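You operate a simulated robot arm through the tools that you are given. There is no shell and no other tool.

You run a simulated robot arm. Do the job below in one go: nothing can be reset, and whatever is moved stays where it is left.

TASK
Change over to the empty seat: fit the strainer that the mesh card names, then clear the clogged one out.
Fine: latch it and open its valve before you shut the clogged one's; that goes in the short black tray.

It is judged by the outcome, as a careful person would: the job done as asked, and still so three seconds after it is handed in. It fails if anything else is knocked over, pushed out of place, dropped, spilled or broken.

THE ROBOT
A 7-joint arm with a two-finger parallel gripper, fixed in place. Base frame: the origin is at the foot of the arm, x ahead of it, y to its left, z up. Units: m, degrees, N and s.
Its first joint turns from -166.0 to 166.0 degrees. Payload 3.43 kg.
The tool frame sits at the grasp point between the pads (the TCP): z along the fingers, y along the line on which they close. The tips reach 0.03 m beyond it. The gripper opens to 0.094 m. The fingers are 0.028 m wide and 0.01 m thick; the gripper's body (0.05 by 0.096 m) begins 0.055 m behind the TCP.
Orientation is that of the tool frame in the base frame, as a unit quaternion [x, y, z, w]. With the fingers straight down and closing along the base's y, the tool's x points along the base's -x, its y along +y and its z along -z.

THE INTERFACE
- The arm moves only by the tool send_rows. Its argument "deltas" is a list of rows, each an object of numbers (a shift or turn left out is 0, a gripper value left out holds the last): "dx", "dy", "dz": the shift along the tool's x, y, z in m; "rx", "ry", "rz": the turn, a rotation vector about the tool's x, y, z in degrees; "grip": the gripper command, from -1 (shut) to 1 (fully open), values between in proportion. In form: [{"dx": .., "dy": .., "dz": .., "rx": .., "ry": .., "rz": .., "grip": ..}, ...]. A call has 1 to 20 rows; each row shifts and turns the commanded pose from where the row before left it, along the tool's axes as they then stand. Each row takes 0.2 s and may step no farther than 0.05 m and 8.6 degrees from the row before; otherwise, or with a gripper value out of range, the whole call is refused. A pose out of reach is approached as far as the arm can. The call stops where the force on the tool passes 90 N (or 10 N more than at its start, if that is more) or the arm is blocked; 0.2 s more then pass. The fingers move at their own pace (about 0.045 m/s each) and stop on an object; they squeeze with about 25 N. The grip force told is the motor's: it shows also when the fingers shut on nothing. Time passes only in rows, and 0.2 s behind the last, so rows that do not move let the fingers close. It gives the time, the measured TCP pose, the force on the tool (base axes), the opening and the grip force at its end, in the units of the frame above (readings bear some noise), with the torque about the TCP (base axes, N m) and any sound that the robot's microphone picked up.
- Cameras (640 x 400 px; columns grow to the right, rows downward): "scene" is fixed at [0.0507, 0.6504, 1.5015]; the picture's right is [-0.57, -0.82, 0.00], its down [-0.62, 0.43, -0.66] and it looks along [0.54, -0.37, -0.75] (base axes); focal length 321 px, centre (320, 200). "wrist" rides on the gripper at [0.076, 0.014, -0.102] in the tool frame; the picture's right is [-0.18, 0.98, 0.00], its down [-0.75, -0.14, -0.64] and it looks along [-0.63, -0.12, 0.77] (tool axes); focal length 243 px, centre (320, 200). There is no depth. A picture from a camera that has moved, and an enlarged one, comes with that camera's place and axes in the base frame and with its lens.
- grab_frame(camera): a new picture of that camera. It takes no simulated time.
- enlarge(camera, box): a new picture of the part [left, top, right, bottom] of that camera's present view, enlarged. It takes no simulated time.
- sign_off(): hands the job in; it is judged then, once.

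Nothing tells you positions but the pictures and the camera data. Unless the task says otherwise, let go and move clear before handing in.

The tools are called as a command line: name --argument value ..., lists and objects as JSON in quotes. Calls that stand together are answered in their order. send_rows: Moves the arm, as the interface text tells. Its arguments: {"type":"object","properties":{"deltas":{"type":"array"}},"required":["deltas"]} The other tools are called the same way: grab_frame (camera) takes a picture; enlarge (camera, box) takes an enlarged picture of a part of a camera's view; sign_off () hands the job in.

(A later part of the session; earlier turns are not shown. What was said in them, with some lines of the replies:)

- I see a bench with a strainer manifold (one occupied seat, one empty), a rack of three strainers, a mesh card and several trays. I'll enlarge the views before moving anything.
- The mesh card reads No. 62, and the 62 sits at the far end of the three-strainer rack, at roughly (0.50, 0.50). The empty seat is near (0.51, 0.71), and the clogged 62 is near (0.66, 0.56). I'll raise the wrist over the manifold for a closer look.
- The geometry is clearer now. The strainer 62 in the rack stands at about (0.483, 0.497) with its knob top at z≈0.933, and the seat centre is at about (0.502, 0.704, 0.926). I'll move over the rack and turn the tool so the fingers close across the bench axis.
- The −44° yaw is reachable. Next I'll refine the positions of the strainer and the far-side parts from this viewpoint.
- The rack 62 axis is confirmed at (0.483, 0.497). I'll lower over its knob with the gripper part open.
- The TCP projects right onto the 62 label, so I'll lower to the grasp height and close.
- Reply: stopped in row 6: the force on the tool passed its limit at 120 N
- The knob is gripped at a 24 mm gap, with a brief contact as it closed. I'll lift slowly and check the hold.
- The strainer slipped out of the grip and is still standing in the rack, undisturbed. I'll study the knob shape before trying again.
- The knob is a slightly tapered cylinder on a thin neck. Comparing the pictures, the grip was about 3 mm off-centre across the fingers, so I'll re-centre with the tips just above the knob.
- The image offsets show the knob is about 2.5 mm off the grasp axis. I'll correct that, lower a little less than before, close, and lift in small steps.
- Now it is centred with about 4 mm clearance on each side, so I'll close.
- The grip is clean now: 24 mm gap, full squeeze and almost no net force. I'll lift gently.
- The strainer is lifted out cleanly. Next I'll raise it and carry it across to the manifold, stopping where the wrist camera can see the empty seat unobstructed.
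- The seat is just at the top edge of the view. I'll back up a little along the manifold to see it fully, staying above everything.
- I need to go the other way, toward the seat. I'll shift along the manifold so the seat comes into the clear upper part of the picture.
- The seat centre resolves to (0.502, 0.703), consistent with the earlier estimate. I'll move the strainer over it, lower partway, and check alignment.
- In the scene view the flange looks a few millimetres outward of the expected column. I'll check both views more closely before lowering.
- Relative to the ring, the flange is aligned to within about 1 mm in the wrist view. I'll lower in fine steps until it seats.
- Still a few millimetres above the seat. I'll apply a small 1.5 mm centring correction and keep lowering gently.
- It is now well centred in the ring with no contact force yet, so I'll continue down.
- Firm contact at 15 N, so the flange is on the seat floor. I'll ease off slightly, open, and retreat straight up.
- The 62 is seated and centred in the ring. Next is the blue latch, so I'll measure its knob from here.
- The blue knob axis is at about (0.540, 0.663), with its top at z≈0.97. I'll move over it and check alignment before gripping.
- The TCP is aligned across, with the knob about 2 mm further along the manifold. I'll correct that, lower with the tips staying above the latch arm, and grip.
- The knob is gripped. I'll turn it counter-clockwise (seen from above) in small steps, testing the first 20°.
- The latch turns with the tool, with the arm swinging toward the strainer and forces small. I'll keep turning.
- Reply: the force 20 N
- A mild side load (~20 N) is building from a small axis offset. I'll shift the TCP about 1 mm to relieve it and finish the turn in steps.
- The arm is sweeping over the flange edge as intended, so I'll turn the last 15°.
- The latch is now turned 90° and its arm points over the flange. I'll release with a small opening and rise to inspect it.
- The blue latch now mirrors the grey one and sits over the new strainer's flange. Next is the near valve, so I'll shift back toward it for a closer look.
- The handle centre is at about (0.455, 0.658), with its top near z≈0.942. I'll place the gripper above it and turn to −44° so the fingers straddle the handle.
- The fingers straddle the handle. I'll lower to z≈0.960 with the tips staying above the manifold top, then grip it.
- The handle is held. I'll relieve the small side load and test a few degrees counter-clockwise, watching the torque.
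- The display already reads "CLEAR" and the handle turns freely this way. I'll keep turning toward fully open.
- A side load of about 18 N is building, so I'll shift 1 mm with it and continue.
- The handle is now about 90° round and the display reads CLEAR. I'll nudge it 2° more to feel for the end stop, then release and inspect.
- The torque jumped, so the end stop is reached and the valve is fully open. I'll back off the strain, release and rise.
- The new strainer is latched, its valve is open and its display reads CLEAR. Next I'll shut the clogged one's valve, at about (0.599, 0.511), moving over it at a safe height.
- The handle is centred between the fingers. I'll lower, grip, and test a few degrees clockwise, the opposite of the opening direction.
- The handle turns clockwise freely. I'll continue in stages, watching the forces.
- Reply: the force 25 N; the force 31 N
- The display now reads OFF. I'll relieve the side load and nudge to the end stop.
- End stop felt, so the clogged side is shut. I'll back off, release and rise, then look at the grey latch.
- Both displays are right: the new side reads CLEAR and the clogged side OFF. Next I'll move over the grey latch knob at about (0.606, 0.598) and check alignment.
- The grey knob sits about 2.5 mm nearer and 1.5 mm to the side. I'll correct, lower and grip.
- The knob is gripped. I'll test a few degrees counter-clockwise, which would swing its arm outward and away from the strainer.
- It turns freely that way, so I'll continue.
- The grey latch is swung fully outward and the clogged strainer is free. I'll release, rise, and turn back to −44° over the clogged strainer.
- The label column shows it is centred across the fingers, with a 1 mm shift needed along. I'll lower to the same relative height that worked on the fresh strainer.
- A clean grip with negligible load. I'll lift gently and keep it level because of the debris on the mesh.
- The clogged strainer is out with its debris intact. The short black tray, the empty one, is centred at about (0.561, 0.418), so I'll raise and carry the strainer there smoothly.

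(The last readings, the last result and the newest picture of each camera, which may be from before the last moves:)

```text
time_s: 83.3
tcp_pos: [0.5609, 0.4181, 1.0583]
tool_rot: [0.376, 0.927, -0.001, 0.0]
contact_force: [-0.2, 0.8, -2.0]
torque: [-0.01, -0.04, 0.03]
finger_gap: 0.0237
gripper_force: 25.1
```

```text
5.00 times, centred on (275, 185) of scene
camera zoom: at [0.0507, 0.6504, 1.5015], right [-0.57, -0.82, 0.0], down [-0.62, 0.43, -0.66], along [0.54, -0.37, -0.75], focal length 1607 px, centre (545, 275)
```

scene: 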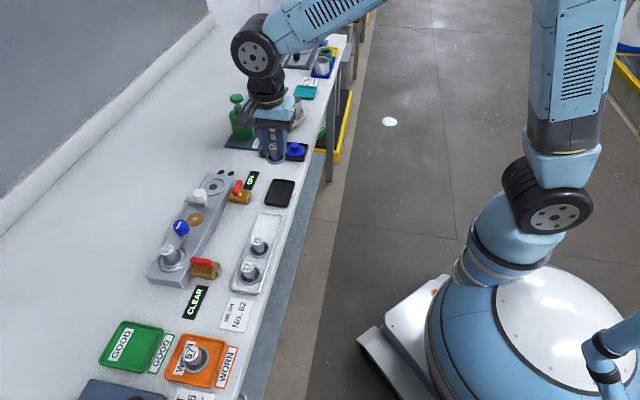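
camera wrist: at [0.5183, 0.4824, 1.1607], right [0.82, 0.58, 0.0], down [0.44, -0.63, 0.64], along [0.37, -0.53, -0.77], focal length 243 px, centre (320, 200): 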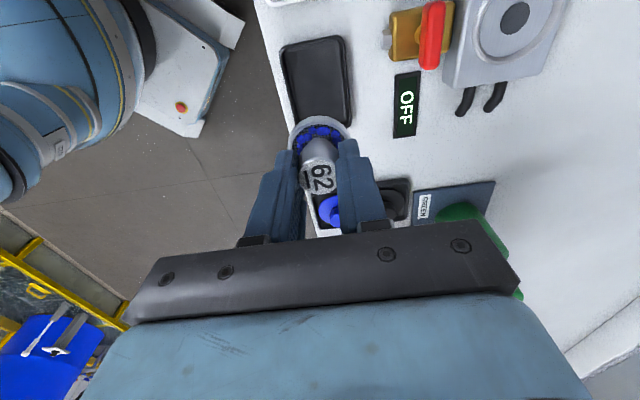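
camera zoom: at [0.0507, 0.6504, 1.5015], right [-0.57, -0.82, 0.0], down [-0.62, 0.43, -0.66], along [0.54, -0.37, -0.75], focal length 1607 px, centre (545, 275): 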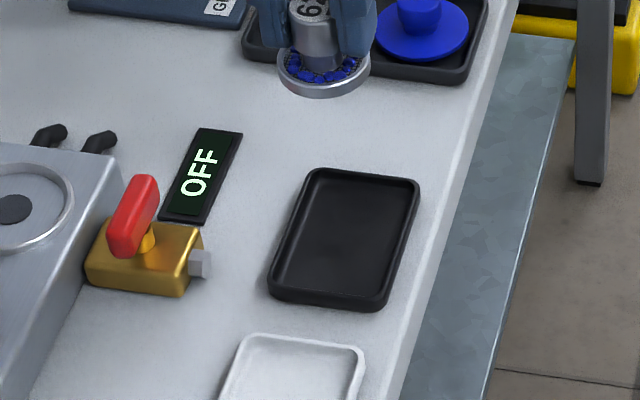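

The tray centre (0.561, 0.419) is confirmed from both views, and the strainer is above it. I'll lower in stages.

send_rows --deltas '[{"dz": 0.025}, {"dz": 0.03}, {"dz": 0.025}, {"dz": 0.015}, {}]'

enlarge --camera "wrist" --box '[220, 60, 420, 220]'

enlarge --camera "scene" --box '[235, 145, 315, 225]'

```text
time_s: 84.5
tcp_pos: [0.5614, 0.4182, 0.9635]
tool_rot: [0.376, 0.927, -0.002, 0.0]
contact_force: [0.3, -1.2, -0.4]
torque: [0.01, 0.0, 0.0]
finger_gap: 0.0238
gripper_force: 25.4
```

```text
2.50 times, centred on (320, 140) of wrist
camera zoom: at [0.5178, 0.482, 1.0655], right [0.82, 0.58, 0.0], down [0.44, -0.63, 0.64], along [0.37, -0.53, -0.77], focal length 606 px, centre (320, 350)
```

zoom: 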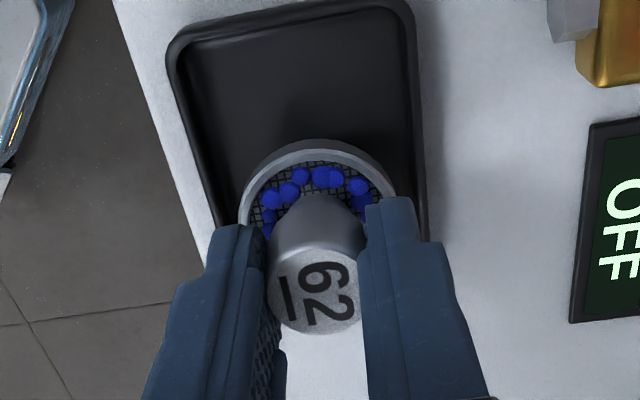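

```text
5.00 times, centred on (275, 185) of scene
camera zoom: at [0.0507, 0.6504, 1.5015], right [-0.57, -0.82, 0.0], down [-0.62, 0.43, -0.66], along [0.54, -0.37, -0.75], focal length 1607 px, centre (545, 275)
```

zoom: 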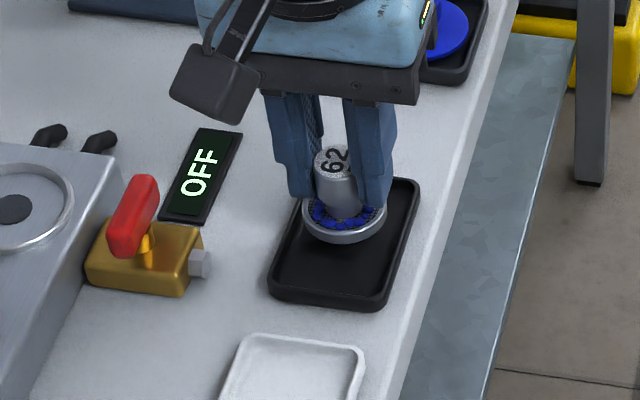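

send_rows --deltas '[{"dz": 0.007}, {"dz": 0.005}, {"dz": 0.003}, {"dz": 0.002}, {}]'

enlarge --camera "scene" --box '[245, 165, 305, 215]'

```text
time_s: 85.7
tcp_pos: [0.5617, 0.418, 0.9467]
tool_rot: [0.376, 0.927, 0.0, 0.0]
contact_force: [2.8, 0.4, 13.2]
torque: [0.02, -0.07, 0.01]
finger_gap: 0.0234
gripper_force: 24.9
```

```text
8.00 times, centred on (275, 190) of scene
camera zoom: at [0.0507, 0.6504, 1.5015], right [-0.57, -0.82, 0.0], down [-0.62, 0.43, -0.66], along [0.54, -0.37, -0.75], focal length 2571 px, centre (680, 280)
```

zoom: 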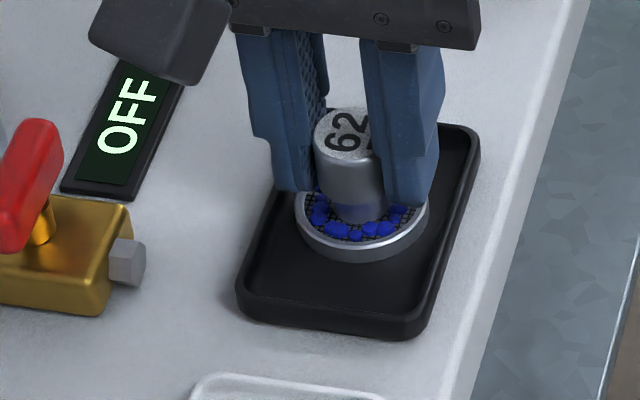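

Contact at 13 N, with the flange inside the tray. I'll ease off, release and rise straight up.

send_rows --deltas '[{"dz": -0.0008}, {"grip": 0.0}, {}, {}, {"dz": -0.005}, {"dz": -0.015}, {"dz": -0.03}, {"dz": -0.04}, {"dz": -0.04}, {}]'

grab_frame --camera "wrist"

enlarge --camera "scene" --box '[235, 155, 315, 225]'

grab_frame --camera "scene"

```text
time_s: 87.9
tcp_pos: [0.5613, 0.4183, 1.0782]
tool_rot: [0.376, 0.927, -0.002, -0.001]
contact_force: [-0.5, -0.8, -0.6]
torque: [0.0, 0.0, 0.04]
finger_gap: 0.0471
gripper_force: 0.0
```

```text
taken
camera wrist: at [0.5183, 0.483, 1.1796], right [0.82, 0.58, 0.0], down [0.44, -0.63, 0.64], along [0.37, -0.53, -0.77], focal length 243 px, centre (320, 200)
```

wrist: 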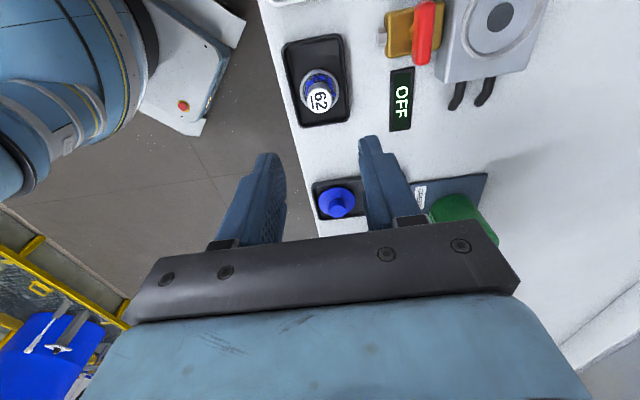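

```text
5.71 times, centred on (275, 190) of scene
camera zoom: at [0.0507, 0.6504, 1.5015], right [-0.57, -0.82, 0.0], down [-0.62, 0.43, -0.66], along [0.54, -0.37, -0.75], focal length 1836 px, centre (577, 257)
```

zoom: 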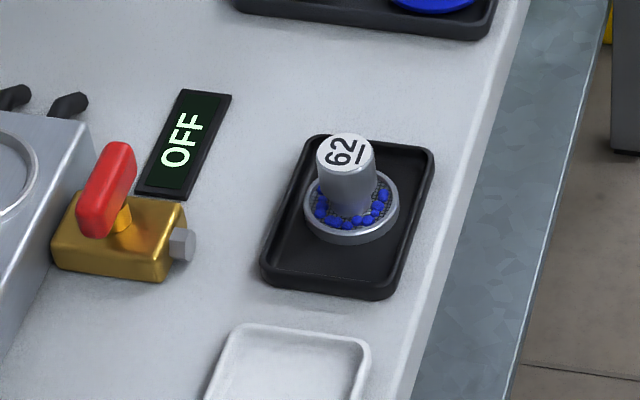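

```text
taken
```

scene: 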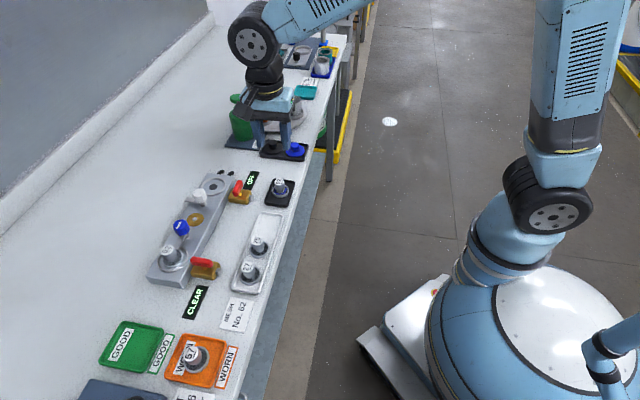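

The clogged strainer stands in the short black tray. I'll raise the arm clear and do a final inspection of everything.

send_rows --deltas '[{"dz": -0.04}, {"dz": -0.04}, {"dz": -0.04}, {}, {}]'

enlarge --camera "scene" --box '[140, 160, 300, 260]'

enlarge --camera "scene" --box '[140, 215, 260, 325]'

enlarge --camera "scene" --box '[200, 0, 360, 160]'

grab_frame --camera "wrist"

```text
time_s: 89.1
tcp_pos: [0.5624, 0.418, 1.1984]
tool_rot: [0.377, 0.926, -0.002, -0.001]
contact_force: [-0.4, -0.3, 0.3]
torque: [0.01, -0.02, 0.0]
finger_gap: 0.0466
gripper_force: 0.1
```

```text
4.00 times, centred on (220, 210) of scene
camera zoom: at [0.0507, 0.6504, 1.5015], right [-0.57, -0.82, 0.0], down [-0.62, 0.43, -0.66], along [0.54, -0.37, -0.75], focal length 1286 px, centre (720, 160)
```

zoom: 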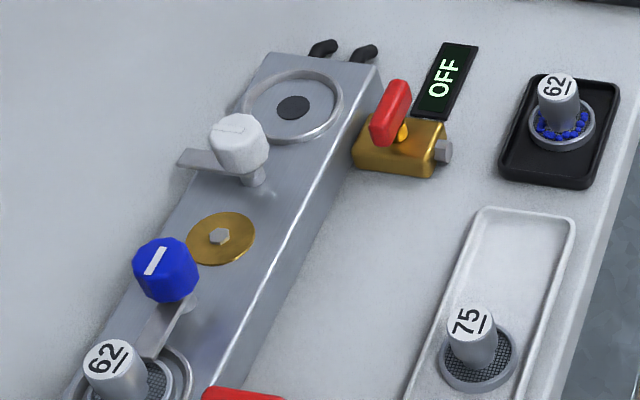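

```text
3.64 times, centred on (200, 270) of scene
camera zoom: at [0.0507, 0.6504, 1.5015], right [-0.57, -0.82, 0.0], down [-0.62, 0.43, -0.66], along [0.54, -0.37, -0.75], focal length 1169 px, centre (756, -54)
```

zoom: 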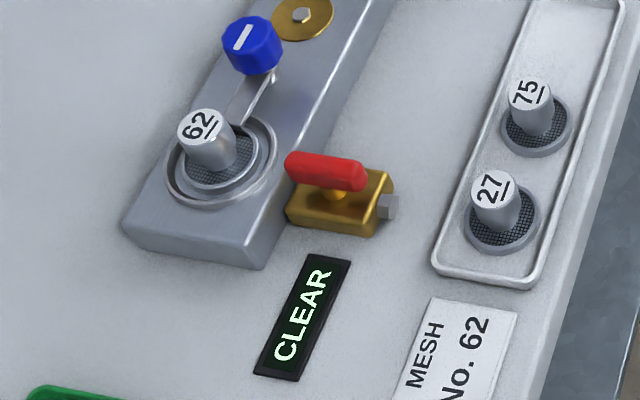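

```text
2.50 times, centred on (280, 80) of scene
camera zoom: at [0.0507, 0.6504, 1.5015], right [-0.57, -0.82, 0.0], down [-0.62, 0.43, -0.66], along [0.54, -0.37, -0.75], focal length 804 px, centre (420, 500)
```

zoom: 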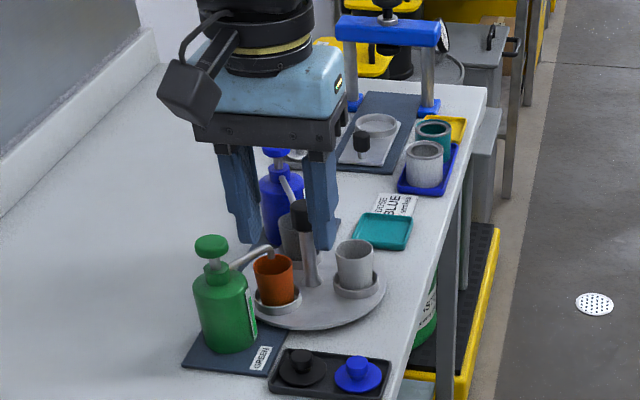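

```text
taken
camera wrist: at [0.5183, 0.4827, 1.3003], right [0.82, 0.58, 0.0], down [0.44, -0.63, 0.64], along [0.37, -0.53, -0.77], focal length 243 px, centre (320, 200)
```

wrist: 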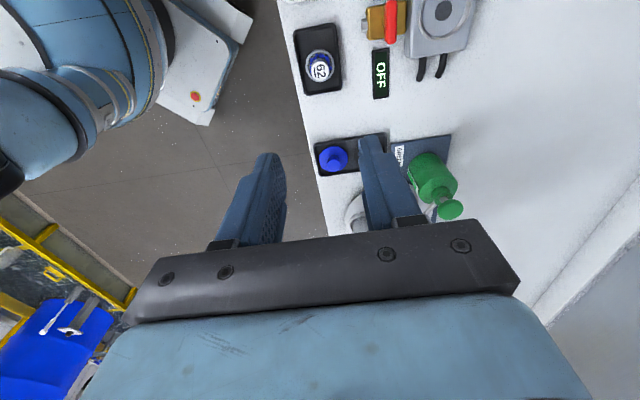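

The fresh 62 is seated and latched, its valve is open and its display reads CLEAR. The clogged side's valve is shut (OFF), its seat is empty, and its strainer stands upright in the short black tray. Nothing else has moved and the arm is clear, so I'm handing in.

sign_off

```text
The job is handed in.
```

The changeover is done and handed in. The No. 62 strainer from the rack is in the formerly empty seat, and the clogged one is out.

- **New strainer:** I latched it and turned its valve open to the end stop before touching the clogged side. Its display reads CLEAR.
- **Clogged strainer:** I shut its valve to the end stop (the display reads OFF), swung its latch open and lifted it out. It stands upright in the short black tray with its debris still on the mesh.
- **One slip:** my first grip on the rack strainer was a few millimetres off. There was a brief force spike and the gripper came away empty, but the strainer stayed where it was. The second grip held.

In the final pictures nothing else had been moved or knocked over, and the arm was up and clear with the gripper empty.
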